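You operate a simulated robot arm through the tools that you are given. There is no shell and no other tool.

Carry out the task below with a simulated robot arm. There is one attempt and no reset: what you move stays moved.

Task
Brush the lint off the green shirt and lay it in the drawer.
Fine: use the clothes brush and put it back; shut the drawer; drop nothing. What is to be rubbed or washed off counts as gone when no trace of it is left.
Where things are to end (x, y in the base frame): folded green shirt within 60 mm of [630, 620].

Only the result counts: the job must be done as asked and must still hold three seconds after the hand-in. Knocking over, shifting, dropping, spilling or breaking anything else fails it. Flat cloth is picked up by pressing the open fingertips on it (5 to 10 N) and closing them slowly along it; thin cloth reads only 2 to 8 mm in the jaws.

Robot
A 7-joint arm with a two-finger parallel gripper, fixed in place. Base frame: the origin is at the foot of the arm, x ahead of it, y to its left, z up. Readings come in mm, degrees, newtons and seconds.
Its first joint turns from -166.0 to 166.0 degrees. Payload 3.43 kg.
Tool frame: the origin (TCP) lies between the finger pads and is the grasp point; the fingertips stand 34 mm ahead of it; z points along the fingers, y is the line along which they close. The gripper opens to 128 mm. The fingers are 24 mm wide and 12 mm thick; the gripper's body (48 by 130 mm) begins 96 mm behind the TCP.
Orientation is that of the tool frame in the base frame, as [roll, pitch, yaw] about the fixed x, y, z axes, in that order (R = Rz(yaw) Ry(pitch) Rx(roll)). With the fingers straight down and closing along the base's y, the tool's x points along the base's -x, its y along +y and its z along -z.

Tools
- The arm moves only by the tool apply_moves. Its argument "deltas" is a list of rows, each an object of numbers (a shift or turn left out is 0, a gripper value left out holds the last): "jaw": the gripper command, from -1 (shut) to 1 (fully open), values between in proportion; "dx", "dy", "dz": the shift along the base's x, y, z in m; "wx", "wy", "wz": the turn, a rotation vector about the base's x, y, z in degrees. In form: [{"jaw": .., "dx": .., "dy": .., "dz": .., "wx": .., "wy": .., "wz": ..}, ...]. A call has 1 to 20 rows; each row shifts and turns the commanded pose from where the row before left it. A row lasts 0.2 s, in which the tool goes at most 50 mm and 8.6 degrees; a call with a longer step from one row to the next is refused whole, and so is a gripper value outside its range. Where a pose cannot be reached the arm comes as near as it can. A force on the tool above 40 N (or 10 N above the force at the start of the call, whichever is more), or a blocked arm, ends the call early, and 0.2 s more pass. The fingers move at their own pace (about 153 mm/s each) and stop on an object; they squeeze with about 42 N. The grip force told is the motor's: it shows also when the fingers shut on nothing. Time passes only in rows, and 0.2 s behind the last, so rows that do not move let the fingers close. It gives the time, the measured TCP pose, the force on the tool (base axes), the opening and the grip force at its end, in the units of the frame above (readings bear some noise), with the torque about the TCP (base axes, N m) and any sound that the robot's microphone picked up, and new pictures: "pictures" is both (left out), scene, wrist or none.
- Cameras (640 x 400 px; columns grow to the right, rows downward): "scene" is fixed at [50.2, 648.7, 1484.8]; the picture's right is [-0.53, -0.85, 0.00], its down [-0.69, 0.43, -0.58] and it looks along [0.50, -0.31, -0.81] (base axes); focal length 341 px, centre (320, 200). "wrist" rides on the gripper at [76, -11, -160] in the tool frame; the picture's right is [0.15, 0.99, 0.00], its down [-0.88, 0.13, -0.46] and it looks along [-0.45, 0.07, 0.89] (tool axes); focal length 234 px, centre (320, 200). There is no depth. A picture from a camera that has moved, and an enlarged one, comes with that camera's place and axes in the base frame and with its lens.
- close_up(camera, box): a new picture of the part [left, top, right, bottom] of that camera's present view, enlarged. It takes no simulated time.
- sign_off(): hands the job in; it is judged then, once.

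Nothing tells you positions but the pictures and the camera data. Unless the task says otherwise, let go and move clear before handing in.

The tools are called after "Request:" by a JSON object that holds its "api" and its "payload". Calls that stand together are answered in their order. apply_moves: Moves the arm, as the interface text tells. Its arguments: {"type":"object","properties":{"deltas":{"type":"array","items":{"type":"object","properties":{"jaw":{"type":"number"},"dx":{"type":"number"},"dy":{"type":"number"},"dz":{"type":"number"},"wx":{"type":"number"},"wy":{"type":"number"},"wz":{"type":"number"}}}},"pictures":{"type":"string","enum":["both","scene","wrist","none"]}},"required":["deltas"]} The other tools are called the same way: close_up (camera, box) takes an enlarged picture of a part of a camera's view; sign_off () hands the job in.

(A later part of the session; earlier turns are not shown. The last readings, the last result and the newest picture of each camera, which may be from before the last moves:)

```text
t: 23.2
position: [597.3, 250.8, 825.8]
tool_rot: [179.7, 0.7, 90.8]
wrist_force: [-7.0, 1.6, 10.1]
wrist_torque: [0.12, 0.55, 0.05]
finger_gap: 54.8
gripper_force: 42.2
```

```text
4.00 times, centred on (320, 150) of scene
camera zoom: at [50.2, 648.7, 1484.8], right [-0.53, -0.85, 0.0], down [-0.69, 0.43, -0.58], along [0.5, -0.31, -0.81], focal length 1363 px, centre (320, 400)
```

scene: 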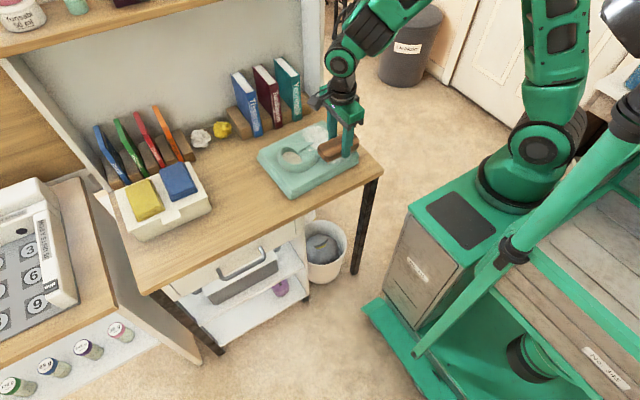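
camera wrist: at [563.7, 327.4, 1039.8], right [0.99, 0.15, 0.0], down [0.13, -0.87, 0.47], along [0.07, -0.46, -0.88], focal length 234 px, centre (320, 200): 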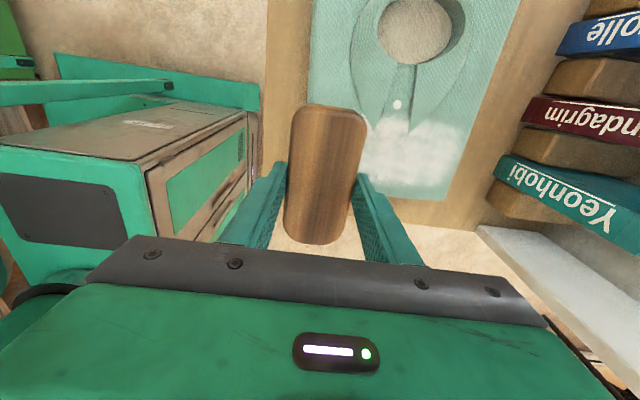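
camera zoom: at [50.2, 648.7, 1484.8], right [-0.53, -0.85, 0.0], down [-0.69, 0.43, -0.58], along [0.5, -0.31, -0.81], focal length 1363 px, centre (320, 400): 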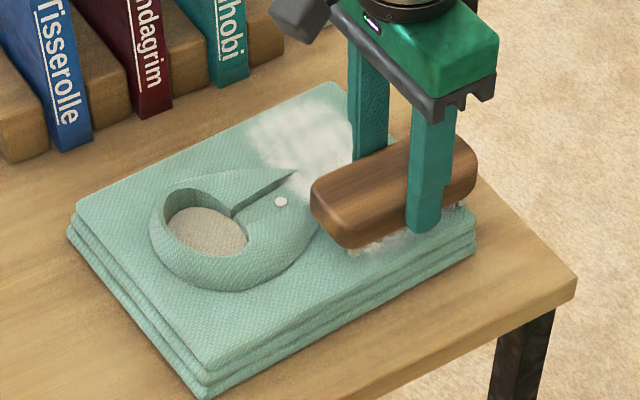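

Request:
{"api": "apply_moves", "payload": {"deltas": [{"dx": 0.004}, {"dx": 0.004}, {"dx": 0.004}, {"dx": 0.004}], "pictures": "scene"}}

Request:
{"api": "close_up", "payload": {"camera": "scene", "box": [260, 100, 380, 200]}}

```text
t: 24.2
position: [612.8, 248.9, 826.0]
tool_rot: [179.7, 0.8, 90.6]
wrist_force: [-3.3, 0.0, 5.6]
wrist_torque: [0.07, 0.32, -0.01]
finger_gap: 54.9
gripper_force: 41.2
```

scene: 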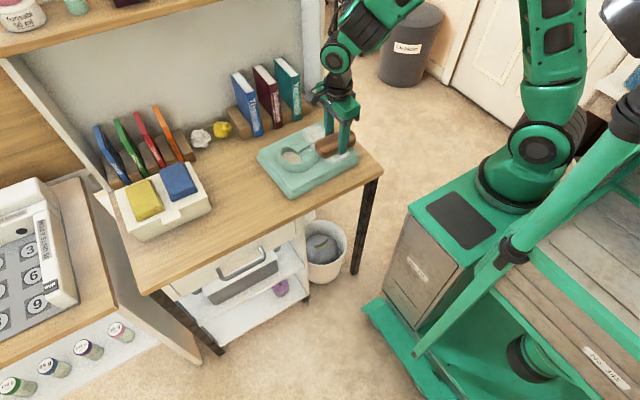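

```text
4.00 times, centred on (320, 150) of scene
camera zoom: at [50.2, 648.7, 1484.8], right [-0.53, -0.85, 0.0], down [-0.69, 0.43, -0.58], along [0.5, -0.31, -0.81], focal length 1363 px, centre (320, 400)
```

zoom: 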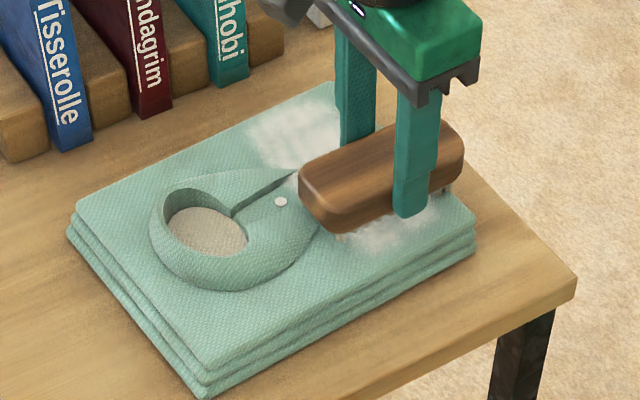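

The brush passes thin out the lint but leaves traces, so several strokes will be needed. Continuing onward with slightly more pressure.

Request:
{"api": "apply_moves", "payload": {"deltas": [{"dx": 0.005, "dz": -0.0004}, {"dx": 0.006}, {"dx": 0.006}, {"dx": 0.006}, {"dx": 0.006}], "pictures": "none"}}

Request:
{"api": "close_up", "payload": {"camera": "scene", "box": [260, 100, 380, 200]}}

```text
t: 25.4
position: [641.7, 250.5, 826.5]
tool_rot: [179.6, 0.8, 90.6]
wrist_force: [-8.8, -0.8, 20.7]
wrist_torque: [-0.13, 0.76, -0.03]
finger_gap: 55.1
gripper_force: 41.7
```

```text
4.00 times, centred on (320, 150) of scene
camera zoom: at [50.2, 648.7, 1484.8], right [-0.53, -0.85, 0.0], down [-0.69, 0.43, -0.58], along [0.5, -0.31, -0.81], focal length 1363 px, centre (320, 400)
```

zoom: 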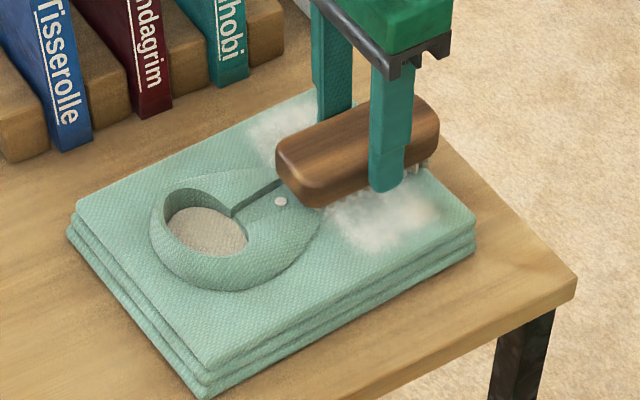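

Request:
{"api": "apply_moves", "payload": {"deltas": [{"dx": 0.006, "dz": 0.0002}, {"dx": 0.006}, {"dx": 0.006}, {"dx": 0.006}, {"dx": 0.006}], "pictures": "none"}}

Request:
{"api": "close_up", "payload": {"camera": "scene", "box": [260, 100, 380, 200]}}

```text
t: 26.6
position: [672.0, 249.7, 826.2]
tool_rot: [179.7, 0.9, 90.6]
wrist_force: [-5.8, 0.1, 9.7]
wrist_torque: [-0.04, 0.46, -0.01]
finger_gap: 55.0
gripper_force: 41.8
```

```text
4.00 times, centred on (320, 150) of scene
camera zoom: at [50.2, 648.7, 1484.8], right [-0.53, -0.85, 0.0], down [-0.69, 0.43, -0.58], along [0.5, -0.31, -0.81], focal length 1363 px, centre (320, 400)
```

zoom: 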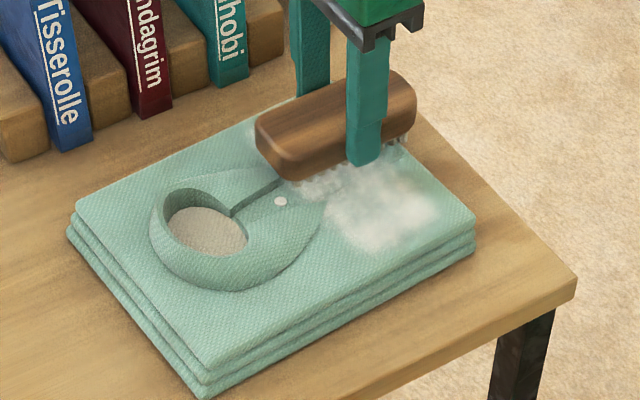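

Request:
{"api": "apply_moves", "payload": {"deltas": [{"dx": 0.006}, {"dx": 0.006}, {"dx": 0.006}, {"dx": 0.006}, {"dx": 0.006}, {"dx": 0.006}, {"dx": 0.006}, {"dx": 0.006}], "pictures": "scene"}}

Request:
{"api": "close_up", "payload": {"camera": "scene", "box": [260, 100, 380, 200]}}

```text
t: 28.4
position: [719.5, 249.8, 825.9]
tool_rot: [179.6, 0.8, 90.6]
wrist_force: [-10.3, 0.7, 14.7]
wrist_torque: [0.14, 0.49, 0.06]
finger_gap: 55.0
gripper_force: 42.2
```

scene: 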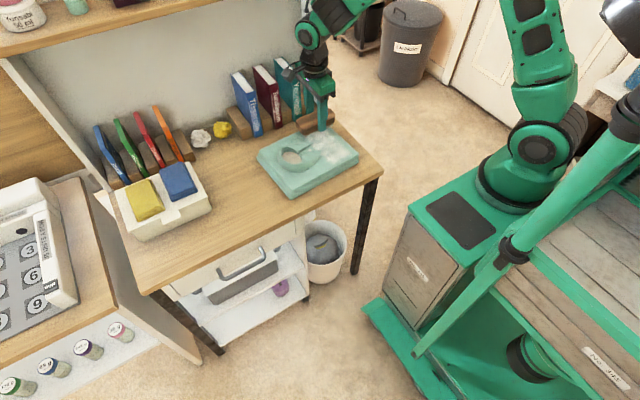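

```text
4.00 times, centred on (320, 150) of scene
camera zoom: at [50.2, 648.7, 1484.8], right [-0.53, -0.85, 0.0], down [-0.69, 0.43, -0.58], along [0.5, -0.31, -0.81], focal length 1363 px, centre (320, 400)
```

zoom: 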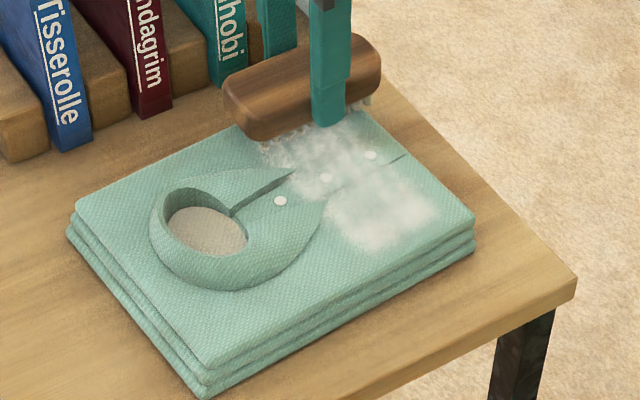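

Lint is visibly thinner after the first pass, and the shirt hasn't shifted. Now the return stroke.

Request:
{"api": "apply_moves", "payload": {"deltas": [{"dx": -0.004}, {"dx": -0.006}, {"dx": -0.008}, {"dx": -0.008}, {"dx": -0.008}], "pictures": "none"}}

```text
t: 29.6
position: [685.1, 250.6, 825.1]
tool_rot: [179.6, 0.9, 90.6]
wrist_force: [8.8, -0.6, 15.3]
wrist_torque: [-0.17, -0.18, 0.1]
finger_gap: 54.9
gripper_force: 41.7
```

Request:
{"api": "apply_moves", "payload": {"deltas": [{"dx": -0.008}, {"dx": -0.008}, {"dx": -0.008}, {"dx": -0.008}, {"dx": -0.008}, {"dx": -0.008}], "pictures": "none"}}

Request:
{"api": "close_up", "payload": {"camera": "scene", "box": [260, 100, 380, 200]}}

```text
t: 31.0
position: [637.6, 250.5, 825.7]
tool_rot: [179.8, 0.7, 90.6]
wrist_force: [3.0, 0.2, 7.6]
wrist_torque: [0.02, -0.04, 0.03]
finger_gap: 55.2
gripper_force: 41.8
```

```text
4.00 times, centred on (320, 150) of scene
camera zoom: at [50.2, 648.7, 1484.8], right [-0.53, -0.85, 0.0], down [-0.69, 0.43, -0.58], along [0.5, -0.31, -0.81], focal length 1363 px, centre (320, 400)
```

zoom: 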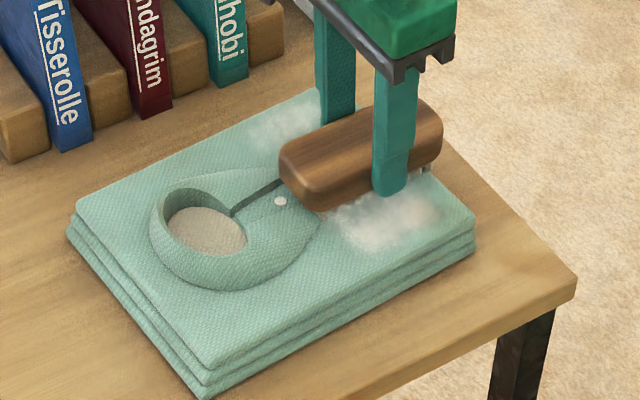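

Request:
{"api": "apply_moves", "payload": {"deltas": [{"dx": -0.008, "dz": -0.0003}, {"dx": -0.008}, {"dx": -0.008}, {"dx": -0.008}, {"dx": -0.008}, {"dx": -0.008}, {"dx": -0.008}, {"dx": -0.006}], "pictures": "none"}}

Request:
{"api": "close_up", "payload": {"camera": "scene", "box": [260, 100, 380, 200]}}

```text
t: 32.8
position: [575.5, 249.0, 825.3]
tool_rot: [179.6, 0.8, 90.5]
wrist_force: [11.1, 0.4, 19.5]
wrist_torque: [0.16, -0.36, -0.1]
finger_gap: 55.2
gripper_force: 42.2
```

```text
4.00 times, centred on (320, 150) of scene
camera zoom: at [50.2, 648.7, 1484.8], right [-0.53, -0.85, 0.0], down [-0.69, 0.43, -0.58], along [0.5, -0.31, -0.81], focal length 1363 px, centre (320, 400)
```

zoom: 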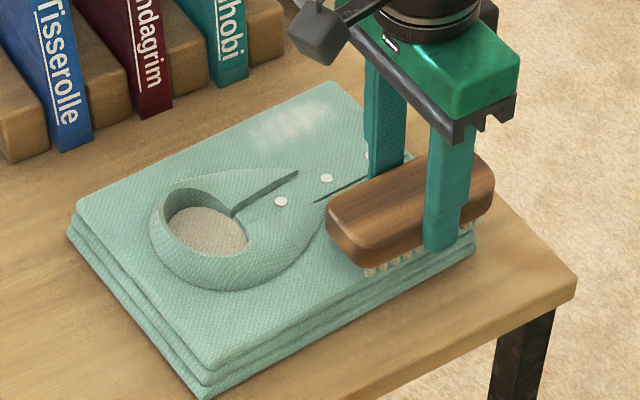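

Only a faint patch remains near the back, about x 690–725, y 235–305. I'll sweep forward again and then concentrate there, shifted slightly to +y.

Request:
{"api": "apply_moves", "payload": {"deltas": [{"dx": 0.004, "dz": 0.0002}, {"dx": 0.006}, {"dx": 0.008}, {"dx": 0.008}, {"dx": 0.008}, {"dx": 0.008}, {"dx": 0.008}], "pictures": "none"}}

```text
t: 34.4
position: [626.3, 248.1, 826.6]
tool_rot: [179.7, 0.8, 90.6]
wrist_force: [-6.3, 0.3, 7.0]
wrist_torque: [0.05, 0.43, 0.01]
finger_gap: 55.1
gripper_force: 42.1
```

Request:
{"api": "apply_moves", "payload": {"deltas": [{"dx": 0.008, "dz": -0.0003}, {"dx": 0.008}, {"dx": 0.008}, {"dx": 0.008}, {"dx": 0.008, "dy": 0.002}, {"dx": 0.008, "dy": 0.003}, {"dx": 0.008, "dy": 0.003}, {"dx": 0.008, "dy": 0.003}, {"dx": 0.008, "dy": 0.003}, {"dx": 0.008}, {"dx": 0.008}], "pictures": "none"}}

Request:
{"api": "close_up", "payload": {"camera": "scene", "box": [260, 100, 380, 200]}}

```text
t: 36.8
position: [712.6, 265.3, 825.8]
tool_rot: [179.8, 0.7, 90.6]
wrist_force: [-8.3, 1.2, 14.6]
wrist_torque: [-0.03, 0.51, -0.06]
finger_gap: 55.1
gripper_force: 41.7
```

```text
4.00 times, centred on (320, 150) of scene
camera zoom: at [50.2, 648.7, 1484.8], right [-0.53, -0.85, 0.0], down [-0.69, 0.43, -0.58], along [0.5, -0.31, -0.81], focal length 1363 px, centre (320, 400)
```

zoom: 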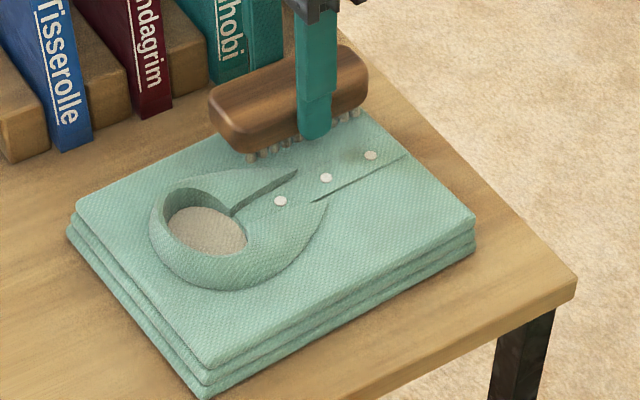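

Everything behind the brush looks clean. I'll finish the stroke to the back edge, come back a bit, then lift to inspect.

Request:
{"api": "apply_moves", "payload": {"deltas": [{"dx": 0.006}, {"dx": 0.006}, {"dx": -0.004}, {"dx": -0.006, "dy": -0.004}, {"dx": -0.008, "dy": -0.004}, {"dx": -0.008, "dy": -0.004}, {"dx": -0.008}, {"dx": -0.008}, {"dx": -0.008}], "pictures": "none"}}

Request:
{"api": "close_up", "payload": {"camera": "scene", "box": [260, 100, 380, 200]}}

```text
t: 38.8
position: [676.1, 252.7, 826.7]
tool_rot: [179.7, 0.8, 90.5]
wrist_force: [-0.3, 0.8, -0.7]
wrist_torque: [0.02, 0.03, 0.02]
finger_gap: 55.0
gripper_force: 41.9
```

```text
4.00 times, centred on (320, 150) of scene
camera zoom: at [50.2, 648.7, 1484.8], right [-0.53, -0.85, 0.0], down [-0.69, 0.43, -0.58], along [0.5, -0.31, -0.81], focal length 1363 px, centre (320, 400)
```

zoom: 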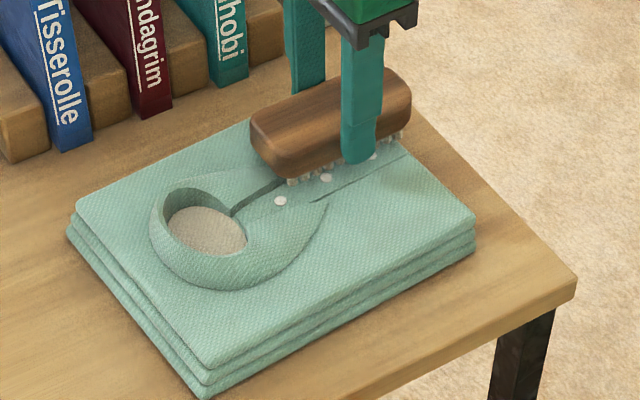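

Request:
{"api": "apply_moves", "payload": {"deltas": [{"dz": 0.02}, {"dz": 0.03}, {"dz": 0.02}, {"dy": 0.04}, {"dy": 0.04}, {"dy": 0.04}, {"dy": 0.04, "dx": -0.01}, {}], "pictures": "both"}}

Request:
{"api": "close_up", "payload": {"camera": "scene", "box": [280, 100, 370, 180]}}

Request:
{"api": "close_up", "payload": {"camera": "wrist", "box": [240, 60, 480, 260]}}

```text
t: 40.6
position: [665.4, 411.3, 897.3]
tool_rot: [179.8, 0.7, 90.6]
wrist_force: [-0.7, -0.2, -0.3]
wrist_torque: [-0.02, -0.01, 0.03]
finger_gap: 55.2
gripper_force: 42.0
camera wrist: at [653.2, 489.4, 1055.2], right [0.99, 0.16, 0.0], down [0.14, -0.87, 0.47], along [0.08, -0.46, -0.88], focal length 234 px, centre (320, 200)
```

scene: 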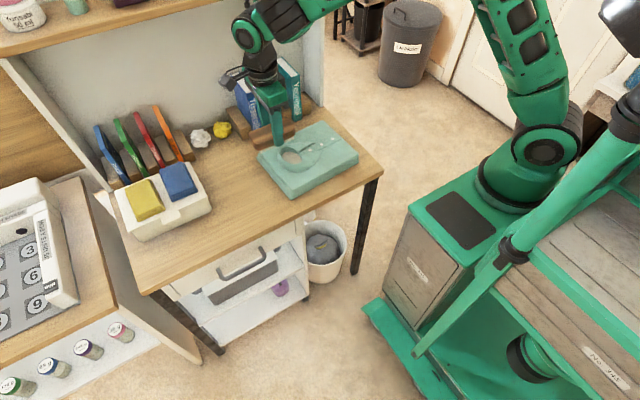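
wrist: 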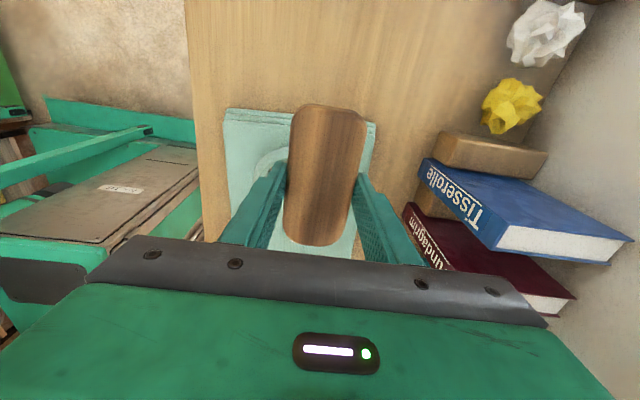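

```text
5.00 times, centred on (325, 140) of scene
camera zoom: at [50.2, 648.7, 1484.8], right [-0.53, -0.85, 0.0], down [-0.69, 0.43, -0.58], along [0.5, -0.31, -0.81], focal length 1703 px, centre (295, 500)
```

zoom: 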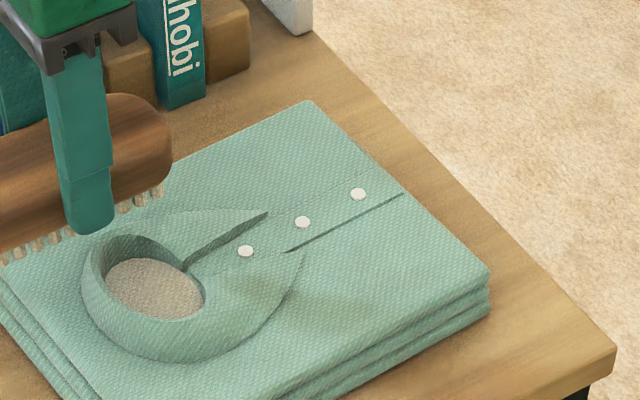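

```text
2.00 times, centred on (360, 160) of wrist
camera zoom: at [653.2, 489.4, 1055.2], right [0.99, 0.16, 0.0], down [0.14, -0.87, 0.47], along [0.08, -0.46, -0.88], focal length 468 px, centre (240, 280)
```

zoom: 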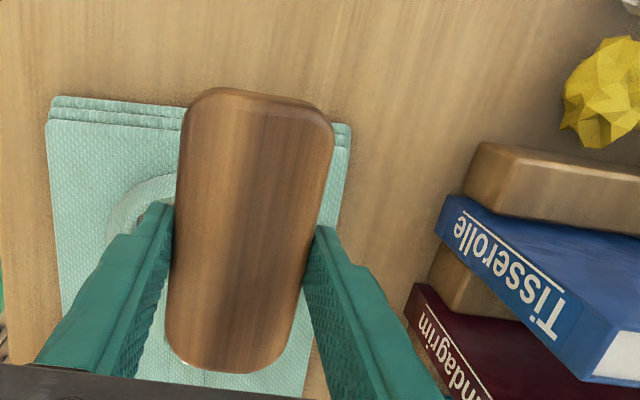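

From here the shirt looks clean. I'll carry the brush back toward its place, turning it back, and get an unobstructed view of the whole shirt.

Request:
{"api": "apply_moves", "payload": {"deltas": [{"dx": -0.005, "dy": 0.0135, "wz": 7.9}, {"dx": -0.005, "dy": 0.0135, "wz": 7.9}, {"dx": -0.005, "dy": 0.0135, "wz": 7.9}, {"dx": -0.005, "dy": 0.0135, "wz": 7.9}, {"dx": -0.005, "dy": 0.0135, "wz": 7.9}, {"dx": -0.005, "dy": 0.0135, "wz": 7.9}, {"dx": -0.005, "dy": 0.0135, "wz": 7.9}, {"dx": -0.005, "dy": 0.0135, "wz": 7.9}, {"dx": -0.005, "dy": 0.0135, "wz": 7.9}, {"dx": -0.005, "dy": 0.0135, "wz": 7.9}, {"dx": -0.003, "dy": 0.0115, "wz": 7.5}, {}], "pictures": "both"}}

Request:
{"api": "close_up", "payload": {"camera": "scene", "box": [245, 100, 375, 210]}}

Request:
{"api": "close_up", "payload": {"camera": "wrist", "box": [0, 40, 280, 235]}}

```text
t: 43.2
position: [611.9, 559.6, 895.4]
tool_rot: [179.7, 0.7, 177.2]
wrist_force: [0.2, 0.6, -1.6]
wrist_torque: [0.0, 0.02, -0.02]
finger_gap: 55.0
gripper_force: 41.7
camera wrist: at [533.9, 550.4, 1053.9], right [-0.1, 1.0, 0.0], down [0.88, 0.08, 0.47], along [0.47, 0.05, -0.88], focal length 234 px, centre (320, 200)
```

scene: 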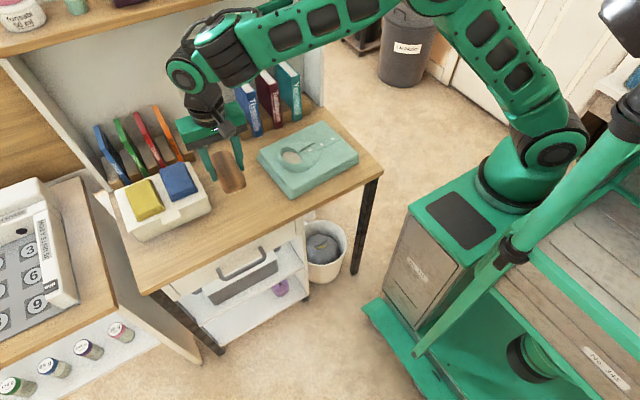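
wrist: 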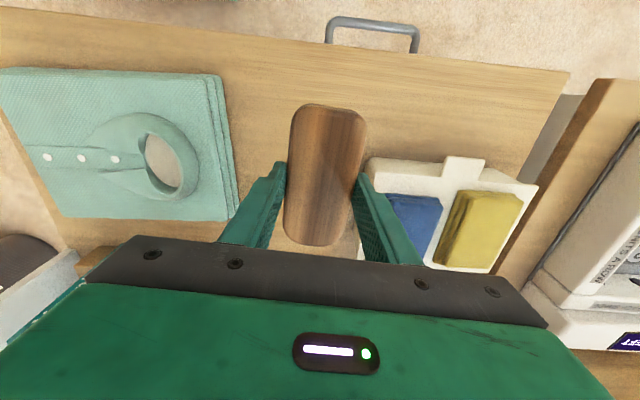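

```text
3.64 times, centred on (310, 155) of scene
camera zoom: at [50.2, 648.7, 1484.8], right [-0.53, -0.85, 0.0], down [-0.69, 0.43, -0.58], along [0.5, -0.31, -0.81], focal length 1239 px, centre (356, 364)
```

zoom: 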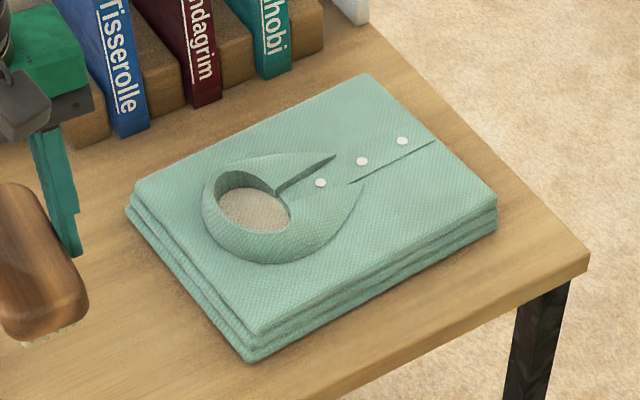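

```text
2.05 times, centred on (140, 138) of wrist
camera zoom: at [533.9, 550.4, 1053.9], right [-0.1, 1.0, 0.0], down [0.88, 0.08, 0.47], along [0.47, 0.05, -0.88], focal length 480 px, centre (689, 328)
```

zoom: 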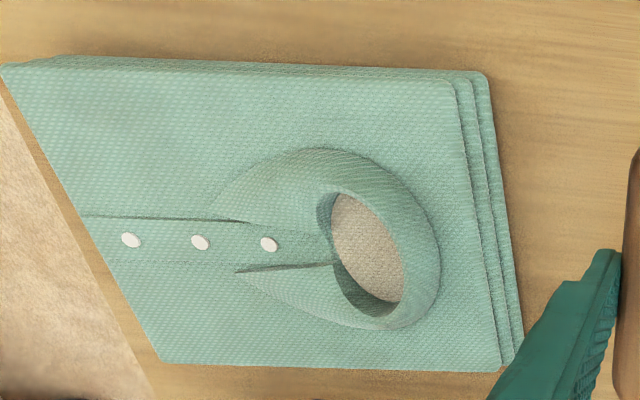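

The shirt looks free of lint. Before I give up the brush, one more enlarged check for faint traces.

Request:
{"api": "close_up", "payload": {"camera": "wrist", "box": [0, 60, 130, 220]}}

Request:
{"api": "close_up", "payload": {"camera": "scene", "box": [300, 115, 365, 170]}}

```text
2.50 times, centred on (65, 140) of wrist
camera zoom: at [533.9, 550.4, 1053.9], right [-0.1, 1.0, 0.0], down [0.88, 0.08, 0.47], along [0.47, 0.05, -0.88], focal length 585 px, centre (958, 350)
```

zoom: 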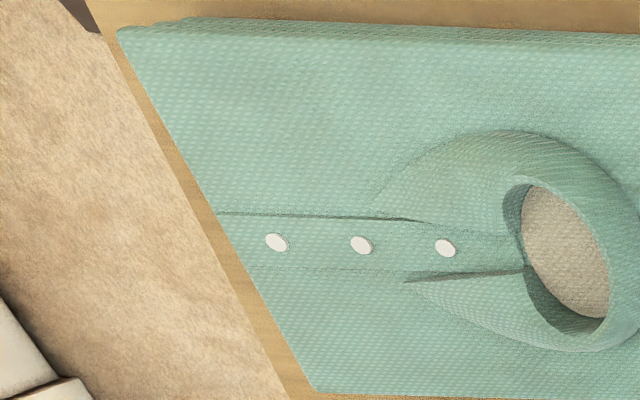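

```text
7.27 times, centred on (332, 142) of scene
camera zoom: at [50.2, 648.7, 1484.8], right [-0.53, -0.85, 0.0], down [-0.69, 0.43, -0.58], along [0.5, -0.31, -0.81], focal length 2478 px, centre (229, 618)
```

zoom: 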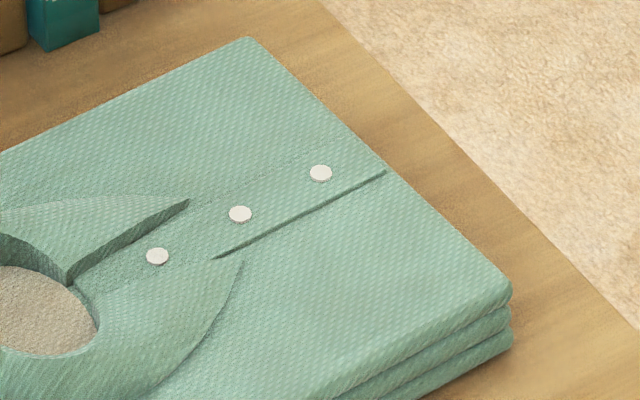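

No trace is left. Now I'll set the brush back down at its original pose, slowing near the table.

Request:
{"api": "apply_moves", "payload": {"deltas": [{"dz": -0.03, "dy": -0.001}, {"dz": -0.03}, {"dz": -0.02}, {"dz": -0.013}, {}], "pictures": "none"}}

```text
t: 44.4
position: [612.6, 557.4, 802.1]
tool_rot: [179.7, 0.7, 177.2]
wrist_force: [0.3, -0.5, -0.6]
wrist_torque: [-0.01, 0.01, 0.0]
finger_gap: 55.2
gripper_force: 42.2
```

Request:
{"api": "apply_moves", "payload": {"deltas": [{"dz": -0.004}, {"dz": -0.003}, {"dz": -0.001}, {}], "pictures": "none"}}

```text
t: 45.4
position: [611.8, 558.0, 794.0]
tool_rot: [179.7, 0.7, 177.1]
wrist_force: [0.6, 0.0, -1.0]
wrist_torque: [0.0, 0.01, -0.01]
finger_gap: 55.1
gripper_force: 42.4
```

Request:
{"api": "apply_moves", "payload": {"deltas": [{"dz": -0.001}, {}], "pictures": "none"}}

```text
t: 46.0
position: [611.9, 558.5, 794.6]
tool_rot: [179.7, 0.7, 177.3]
wrist_force: [0.3, -0.4, -0.3]
wrist_torque: [-0.03, 0.04, 0.01]
finger_gap: 55.0
gripper_force: 42.6
```

Request:
{"api": "apply_moves", "payload": {"deltas": [{"dz": -0.0008}, {}], "pictures": "none"}}

```text
t: 46.6
position: [611.6, 559.9, 793.4]
tool_rot: [179.7, 0.7, 177.1]
wrist_force: [-0.5, -0.3, -1.2]
wrist_torque: [0.0, -0.04, -0.03]
finger_gap: 55.3
gripper_force: 42.0
```

Request:
{"api": "apply_moves", "payload": {"deltas": [{"dz": -0.0008}, {}], "pictures": "scene"}}

Request:
{"api": "close_up", "payload": {"camera": "scene", "box": [200, 150, 290, 230]}}

```text
t: 47.2
position: [612.9, 557.9, 791.4]
tool_rot: [179.7, 0.6, 177.1]
wrist_force: [-0.3, -0.5, -2.2]
wrist_torque: [-0.01, -0.01, -0.01]
finger_gap: 55.1
gripper_force: 41.6
```

scene: 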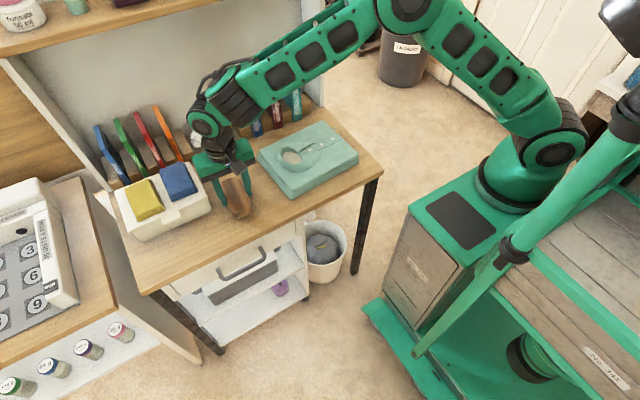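

```text
5.00 times, centred on (245, 190) of scene
camera zoom: at [50.2, 648.7, 1484.8], right [-0.53, -0.85, 0.0], down [-0.69, 0.43, -0.58], along [0.5, -0.31, -0.81], focal length 1703 px, centre (695, 250)
```

zoom: 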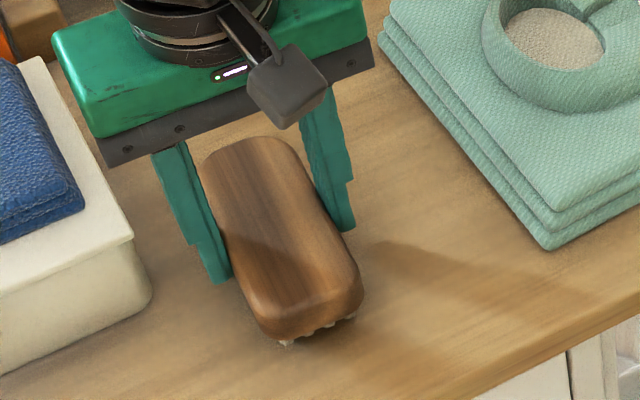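

Request:
{"api": "apply_moves", "payload": {"deltas": [{"dz": -0.001}, {}], "pictures": "none"}}

```text
t: 47.8
position: [612.7, 558.6, 791.3]
tool_rot: [179.7, 0.7, 177.1]
wrist_force: [0.4, 0.4, -0.6]
wrist_torque: [0.01, 0.05, -0.04]
finger_gap: 55.0
gripper_force: 42.7
```

Request:
{"api": "apply_moves", "payload": {"deltas": [{"dz": -0.001}, {}], "pictures": "none"}}

```text
t: 48.4
position: [613.2, 559.0, 789.3]
tool_rot: [179.8, 0.8, 177.1]
wrist_force: [-0.7, -0.9, 0.6]
wrist_torque: [-0.01, -0.02, -0.07]
finger_gap: 55.0
gripper_force: 42.0
```

Request:
{"api": "apply_moves", "payload": {"deltas": [{"dz": -0.0007}, {}], "pictures": "none"}}

```text
t: 49.0
position: [613.5, 558.8, 788.9]
tool_rot: [179.6, 0.8, 177.1]
wrist_force: [-1.2, -0.7, 9.6]
wrist_torque: [-0.29, -0.09, -0.03]
finger_gap: 55.2
gripper_force: 42.3
```

The brush is touching the table (9.6 N). Relaxing slightly, releasing and rising.

Request:
{"api": "apply_moves", "payload": {"deltas": [{"dz": 0.0004}, {"jaw": 0.0}, {"jaw": 0.25}, {}], "pictures": "none"}}

Request:
{"api": "apply_moves", "payload": {"deltas": [{"dz": 0.01}, {"dz": 0.03}, {"dz": 0.04}, {"dz": 0.03}, {}], "pictures": "both"}}

Request:
{"api": "close_up", "payload": {"camera": "scene", "box": [200, 150, 290, 230]}}

```text
t: 50.0
position: [612.4, 558.5, 790.4]
tool_rot: [179.7, 0.6, 177.1]
wrist_force: [-0.1, 0.0, 0.6]
wrist_torque: [-0.02, 0.0, 0.01]
finger_gap: 80.1
gripper_force: 0.1
```

```text
t: 51.2
position: [613.5, 559.1, 901.8]
tool_rot: [179.7, 0.6, 177.0]
wrist_force: [0.3, -0.2, 0.3]
wrist_torque: [-0.03, -0.02, 0.02]
finger_gap: 80.0
gripper_force: 0.0
camera wrist: at [534.5, 550.6, 1059.7], right [-0.1, 1.0, 0.0], down [0.88, 0.08, 0.47], along [0.47, 0.05, -0.88], focal length 234 px, centre (320, 200)
```

scene: 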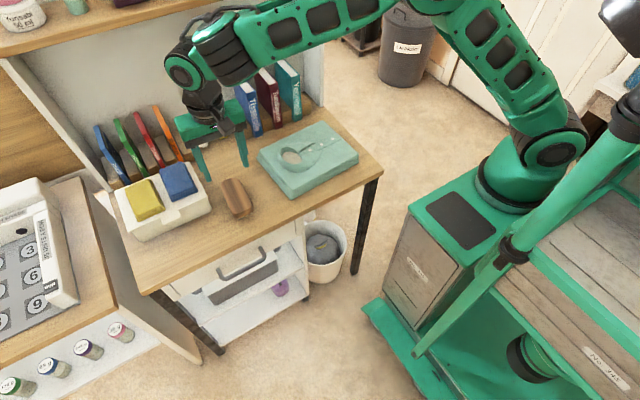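
wrist: 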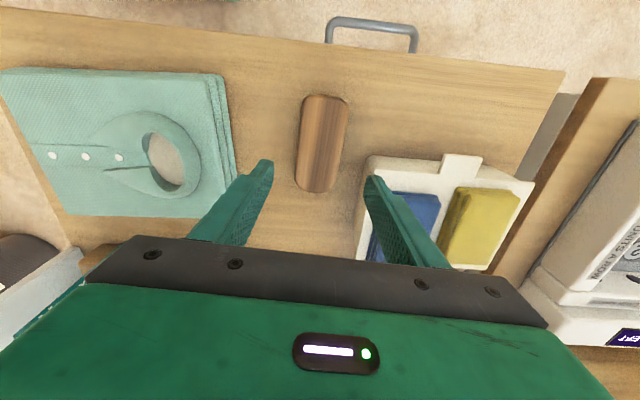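

```text
5.00 times, centred on (245, 190) of scene
camera zoom: at [50.2, 648.7, 1484.8], right [-0.53, -0.85, 0.0], down [-0.69, 0.43, -0.58], along [0.5, -0.31, -0.81], focal length 1703 px, centre (695, 250)
```

zoom: 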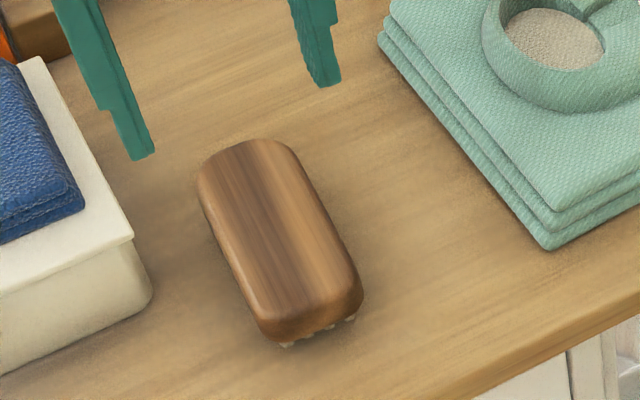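

The brush is back in its place, upright. Next is the drawer; I'll look closely at the finger shape, since one finger must fit between the handle bar and the table edge.

Request:
{"api": "close_up", "payload": {"camera": "scene", "box": [165, 100, 265, 190]}}

Request:
{"api": "close_up", "payload": {"camera": "wrist", "box": [300, 10, 440, 90]}}

```text
4.44 times, centred on (215, 145) of scene
camera zoom: at [50.2, 648.7, 1484.8], right [-0.53, -0.85, 0.0], down [-0.69, 0.43, -0.58], along [0.5, -0.31, -0.81], focal length 1514 px, centre (787, 444)
```

zoom: 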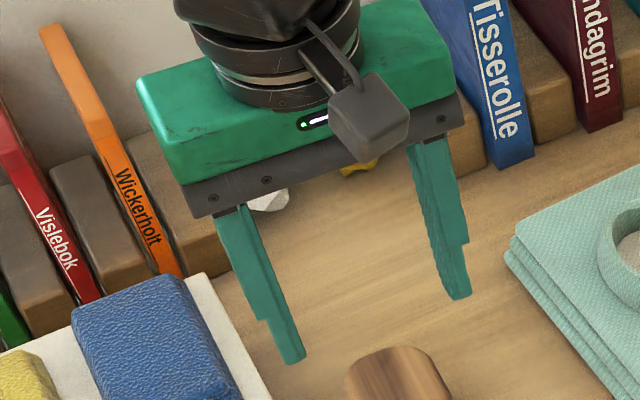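

```text
4.57 times, centred on (370, 50) of wrist
camera zoom: at [534.5, 550.6, 1059.7], right [-0.1, 1.0, 0.0], down [0.88, 0.08, 0.47], along [0.47, 0.05, -0.88], focal length 1070 px, centre (91, 886)
```

zoom: 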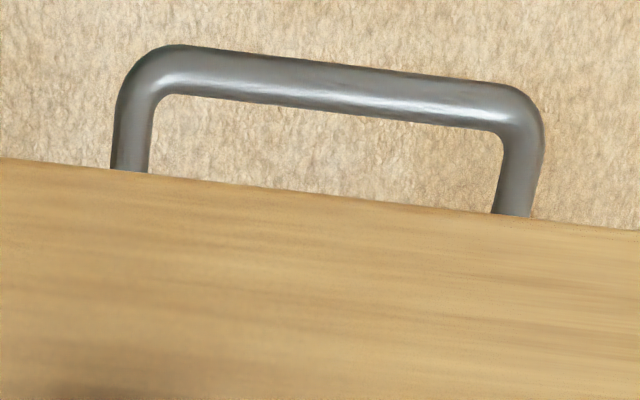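

The fingers are slim enough to fit behind the bar. I'll turn the gripper to close along x, set about 28 mm opening and move above the handle.

Request:
{"api": "apply_moves", "payload": {"deltas": [{"jaw": -0.5625, "dx": -0.0134, "dy": 0.0055, "wz": -7.9}, {"dx": -0.0134, "dy": 0.0055, "wz": -7.9}, {"dx": -0.0134, "dy": 0.0055, "wz": -7.9}, {"dx": -0.0134, "dy": 0.0055, "wz": -7.9}, {"dx": -0.0134, "dy": 0.0055, "dz": -0.01, "wz": -7.9}, {"dx": -0.0134, "dy": 0.0055, "dz": -0.01, "wz": -7.9}, {"dx": -0.0134, "dy": 0.0055, "dz": -0.01, "wz": -7.9}, {"dx": -0.0134, "dy": 0.0055, "dz": -0.01, "wz": -7.9}, {"dx": -0.0134, "dy": 0.0055, "dz": -0.01, "wz": -7.9}, {"dx": -0.0134, "dy": 0.0055, "dz": -0.01, "wz": -7.9}, {"dx": -0.0134, "dy": 0.0055, "dz": -0.01, "wz": -8}, {}, {}], "pictures": "both"}}

Request:
{"api": "close_up", "payload": {"camera": "wrist", "box": [220, 80, 420, 240]}}

Request:
{"api": "close_up", "payload": {"camera": "scene", "box": [180, 200, 300, 300]}}

```text
t: 54.0
position: [466.2, 618.7, 828.8]
tool_rot: [179.7, 0.8, 90.2]
wrist_force: [0.3, 0.1, -0.1]
wrist_torque: [0.01, 0.03, 0.01]
finger_gap: 27.7
gripper_force: 0.1
camera wrist: at [453.6, 696.9, 987.7], right [0.99, 0.15, 0.0], down [0.13, -0.87, 0.47], along [0.07, -0.46, -0.88], focal length 234 px, centre (320, 200)
```

scene: 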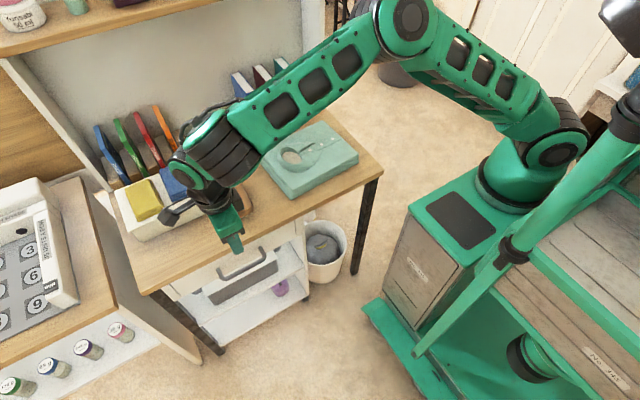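
wrist: 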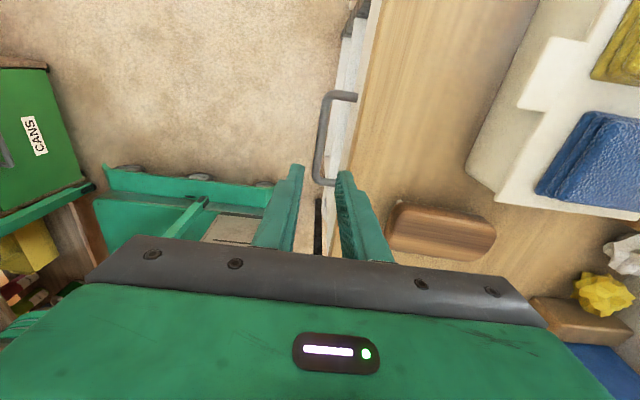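

```text
2.50 times, centred on (320, 160) of wrist
camera zoom: at [453.6, 696.9, 987.7], right [0.99, 0.15, 0.0], down [0.13, -0.87, 0.47], along [0.07, -0.46, -0.88], focal length 585 px, centre (320, 300)
```

zoom: 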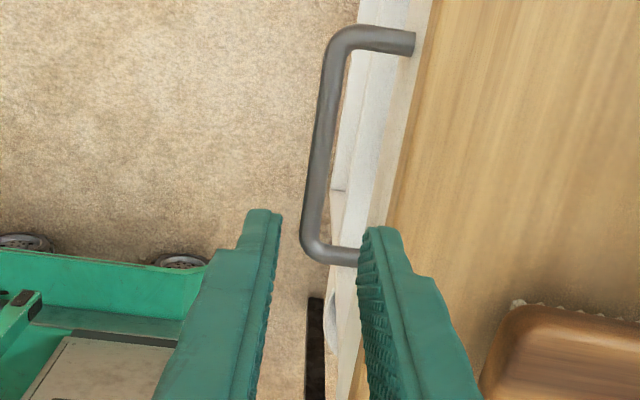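

```text
4.00 times, centred on (240, 250) of scene
camera zoom: at [50.2, 648.7, 1484.8], right [-0.53, -0.85, 0.0], down [-0.69, 0.43, -0.58], along [0.5, -0.31, -0.81], focal length 1363 px, centre (640, 0)
```

zoom: 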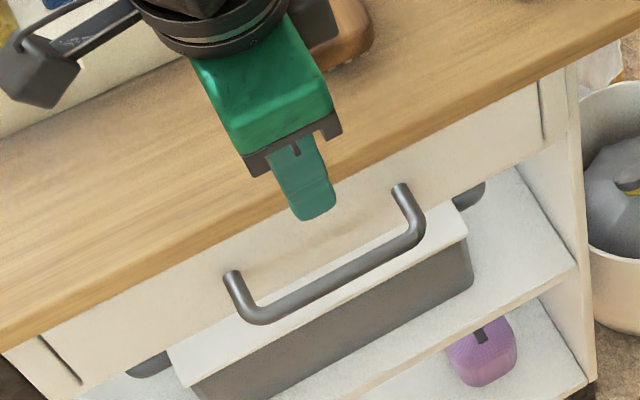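

The bar reads x≈466.5, drawer face x≈502, so the jaws are lined up. Descending in stages around the bar.

Request:
{"api": "apply_moves", "payload": {"deltas": [{"dz": -0.03}, {"dz": -0.03}, {"dz": -0.02}, {}], "pictures": "both"}}

Request:
{"api": "close_up", "payload": {"camera": "wrist", "box": [220, 80, 420, 240]}}

Request:
{"api": "close_up", "payload": {"camera": "scene", "box": [180, 200, 300, 300]}}

```text
t: 55.0
position: [465.2, 617.9, 749.9]
tool_rot: [179.7, 0.8, 90.0]
wrist_force: [0.3, -0.9, 0.3]
wrist_torque: [-0.01, 0.04, -0.01]
finger_gap: 28.0
gripper_force: 0.1
camera wrist: at [453.4, 695.9, 908.2], right [0.99, 0.15, 0.0], down [0.13, -0.87, 0.47], along [0.07, -0.46, -0.88], focal length 234 px, centre (320, 200)
```

scene: 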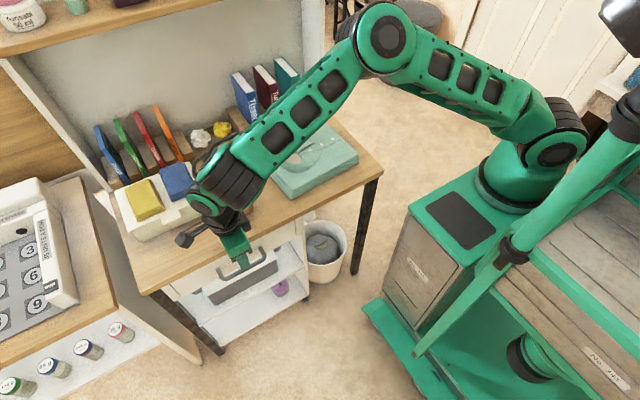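
wrist: 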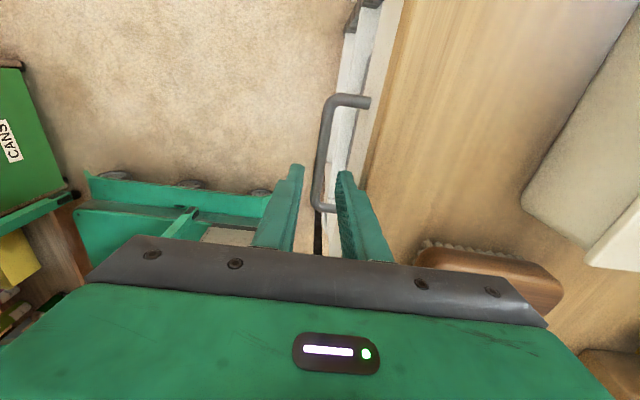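

```text
2.50 times, centred on (320, 160) of wrist
camera zoom: at [453.4, 695.9, 908.2], right [0.99, 0.15, 0.0], down [0.13, -0.87, 0.47], along [0.07, -0.46, -0.88], focal length 585 px, centre (320, 300)
```

zoom: 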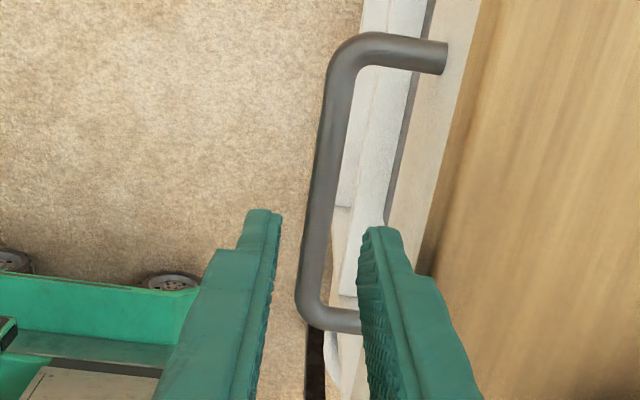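

```text
4.00 times, centred on (240, 250) of scene
camera zoom: at [50.2, 648.7, 1484.8], right [-0.53, -0.85, 0.0], down [-0.69, 0.43, -0.58], along [0.5, -0.31, -0.81], focal length 1363 px, centre (640, 0)
```

zoom: 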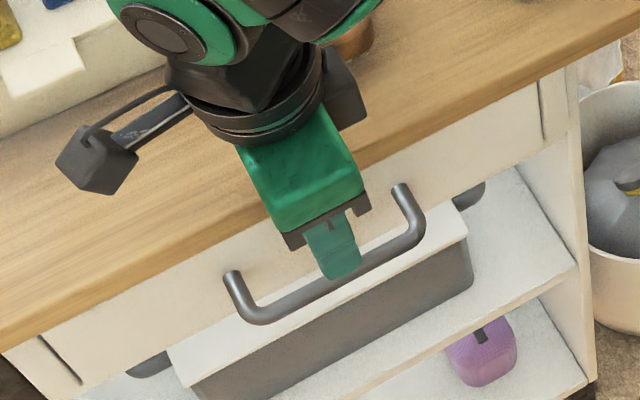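

Request:
{"api": "apply_moves", "payload": {"deltas": [{"dz": -0.02}, {"dz": -0.02}, {"dz": -0.015}, {"dz": -0.013}, {}], "pictures": "both"}}

Request:
{"api": "close_up", "payload": {"camera": "wrist", "box": [220, 80, 420, 240]}}

Request:
{"api": "close_up", "payload": {"camera": "scene", "box": [180, 200, 300, 300]}}

```text
t: 56.2
position: [466.0, 618.6, 682.1]
tool_rot: [179.7, 0.8, 90.1]
wrist_force: [0.0, 0.0, 0.1]
wrist_torque: [0.01, 0.01, 0.0]
finger_gap: 28.2
gripper_force: 0.1
camera wrist: at [454.3, 696.6, 840.6], right [0.99, 0.15, 0.0], down [0.13, -0.87, 0.47], along [0.07, -0.46, -0.88], focal length 234 px, centre (320, 200)
```

scene: 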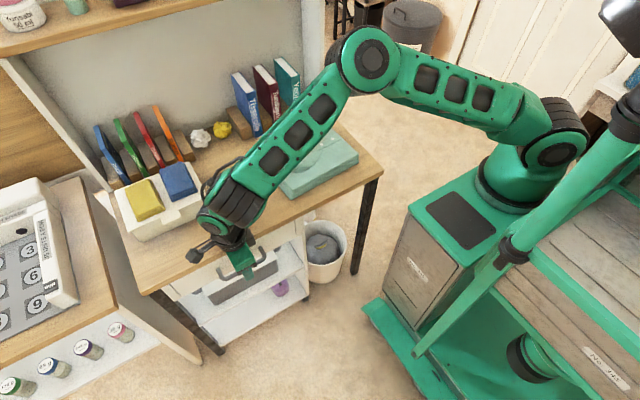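
wrist: 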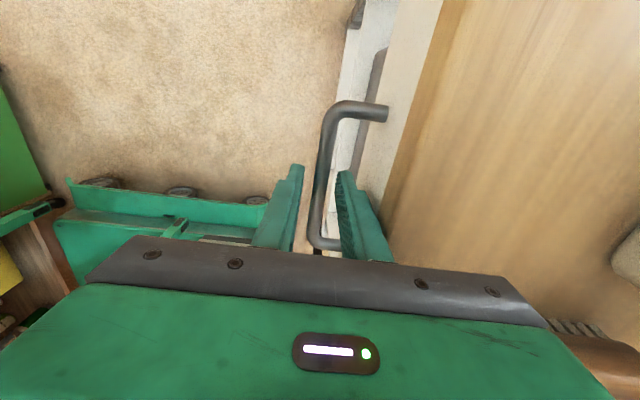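

```text
2.50 times, centred on (320, 160) of wrist
camera zoom: at [454.3, 696.6, 840.6], right [0.99, 0.15, 0.0], down [0.13, -0.87, 0.47], along [0.07, -0.46, -0.88], focal length 585 px, centre (320, 300)
```

zoom: 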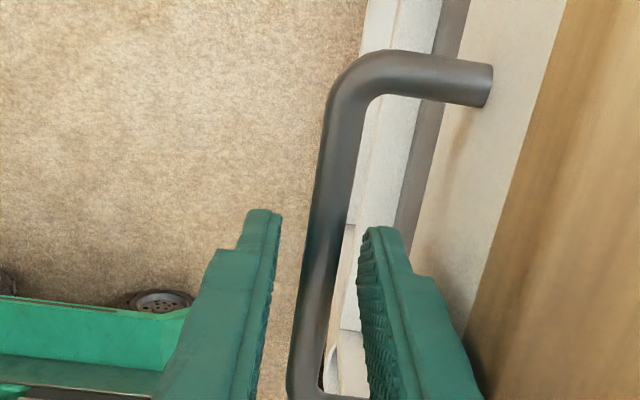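

```text
4.00 times, centred on (240, 250) of scene
camera zoom: at [50.2, 648.7, 1484.8], right [-0.53, -0.85, 0.0], down [-0.69, 0.43, -0.58], along [0.5, -0.31, -0.81], focal length 1363 px, centre (640, 0)
```

zoom: 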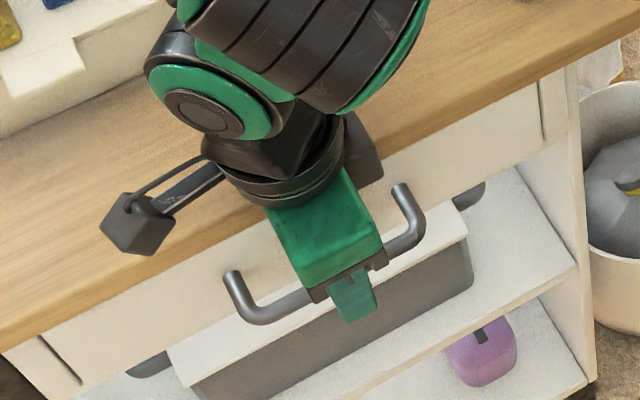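

The bar lies between the finger pads. Closing on it.

Request:
{"api": "apply_moves", "payload": {"deltas": [{"jaw": -0.7}, {"jaw": -1}, {}, {}], "pictures": "none"}}

```text
t: 57.2
position: [465.0, 618.7, 682.5]
tool_rot: [179.8, 0.7, 90.2]
wrist_force: [1.5, -0.1, -0.9]
wrist_torque: [0.16, -0.04, 0.77]
finger_gap: 12.1
gripper_force: 44.9
```

Gripped the 12 mm bar. Pulling gently toward −x.

Request:
{"api": "apply_moves", "payload": {"deltas": [{"dx": -0.005}, {"dx": -0.008}, {"dx": -0.01}, {"dx": -0.012}], "pictures": "scene"}}

```text
t: 58.2
position: [428.1, 619.3, 682.1]
tool_rot: [179.7, 0.6, 90.1]
wrist_force: [-2.0, 9.5, 7.5]
wrist_torque: [0.23, 0.07, 0.7]
finger_gap: 11.8
gripper_force: 44.5
```

scene: 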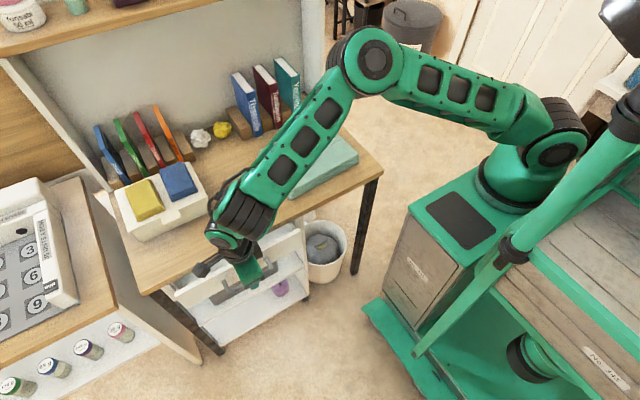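

The drawer is sliding out. Continuing the pull.

Request:
{"api": "apply_moves", "payload": {"deltas": [{"dx": -0.015, "dy": 0.001, "dz": 0.0005}, {"dx": -0.018}, {"dx": -0.018}, {"dx": -0.018}], "pictures": "none"}}

```text
t: 59.2
position: [360.0, 618.9, 681.4]
tool_rot: [179.6, 0.8, 90.2]
wrist_force: [-1.1, -1.0, 11.9]
wrist_torque: [0.04, 0.06, 0.79]
finger_gap: 11.5
gripper_force: 45.5
```

Request:
{"api": "apply_moves", "payload": {"deltas": [{"dx": -0.018, "dz": 0.0007}, {"dx": -0.018, "dz": 0.0005}, {"dx": -0.018}, {"dx": -0.018}], "pictures": "scene"}}

Request:
{"api": "close_up", "payload": {"camera": "scene", "box": [130, 170, 370, 340]}}

```text
t: 60.2
position: [289.3, 619.4, 681.6]
tool_rot: [179.8, 1.0, 90.2]
wrist_force: [-0.6, 5.3, -28.1]
wrist_torque: [0.65, 0.06, 0.84]
finger_gap: 12.0
gripper_force: 45.0
```

scene: 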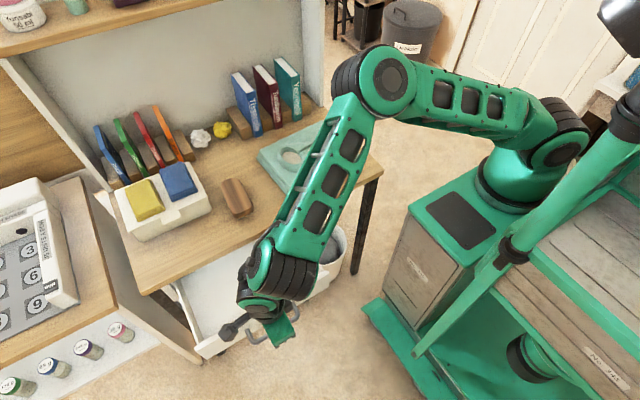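

```text
2.35 times, centred on (250, 255) of scene
camera zoom: at [50.2, 648.7, 1484.8], right [-0.53, -0.85, 0.0], down [-0.69, 0.43, -0.58], along [0.5, -0.31, -0.81], focal length 802 px, centre (485, 71)
```

zoom: 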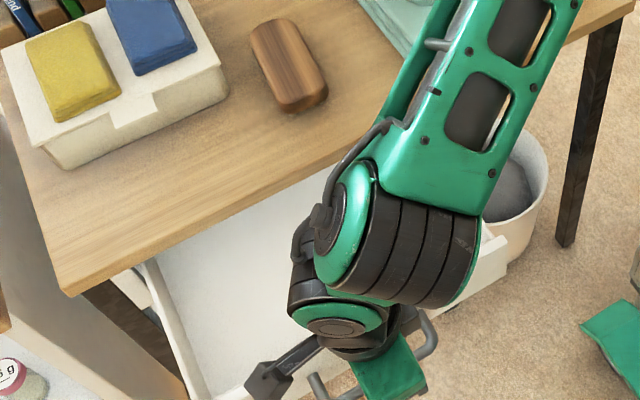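

Opened about 176 mm so far; the grip is pulling up a bit, so I'll ease down 1 mm and pull further.

Request:
{"api": "apply_moves", "payload": {"deltas": [{"dz": -0.001}, {"dx": -0.008}, {"dx": -0.015}, {"dx": -0.015}], "pictures": "none"}}

```text
t: 61.2
position: [250.1, 618.6, 682.6]
tool_rot: [179.9, 0.8, 90.2]
wrist_force: [-0.6, 2.4, -14.3]
wrist_torque: [0.04, 0.08, 0.85]
finger_gap: 11.6
gripper_force: 44.5
```

Request:
{"api": "apply_moves", "payload": {"deltas": [{"dz": -0.0008}, {"dx": -0.01}, {"dx": -0.012}], "pictures": "scene"}}

```text
t: 62.0
position: [227.6, 619.6, 682.9]
tool_rot: [179.9, 0.8, 90.3]
wrist_force: [-0.8, -6.0, 2.3]
wrist_torque: [-1.2, 0.03, 0.77]
finger_gap: 11.4
gripper_force: 45.5
```

scene: 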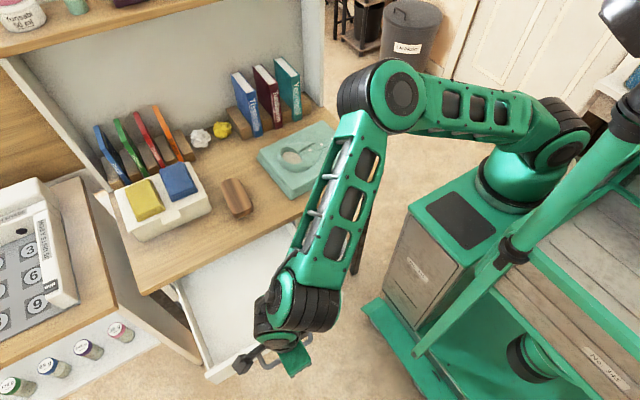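

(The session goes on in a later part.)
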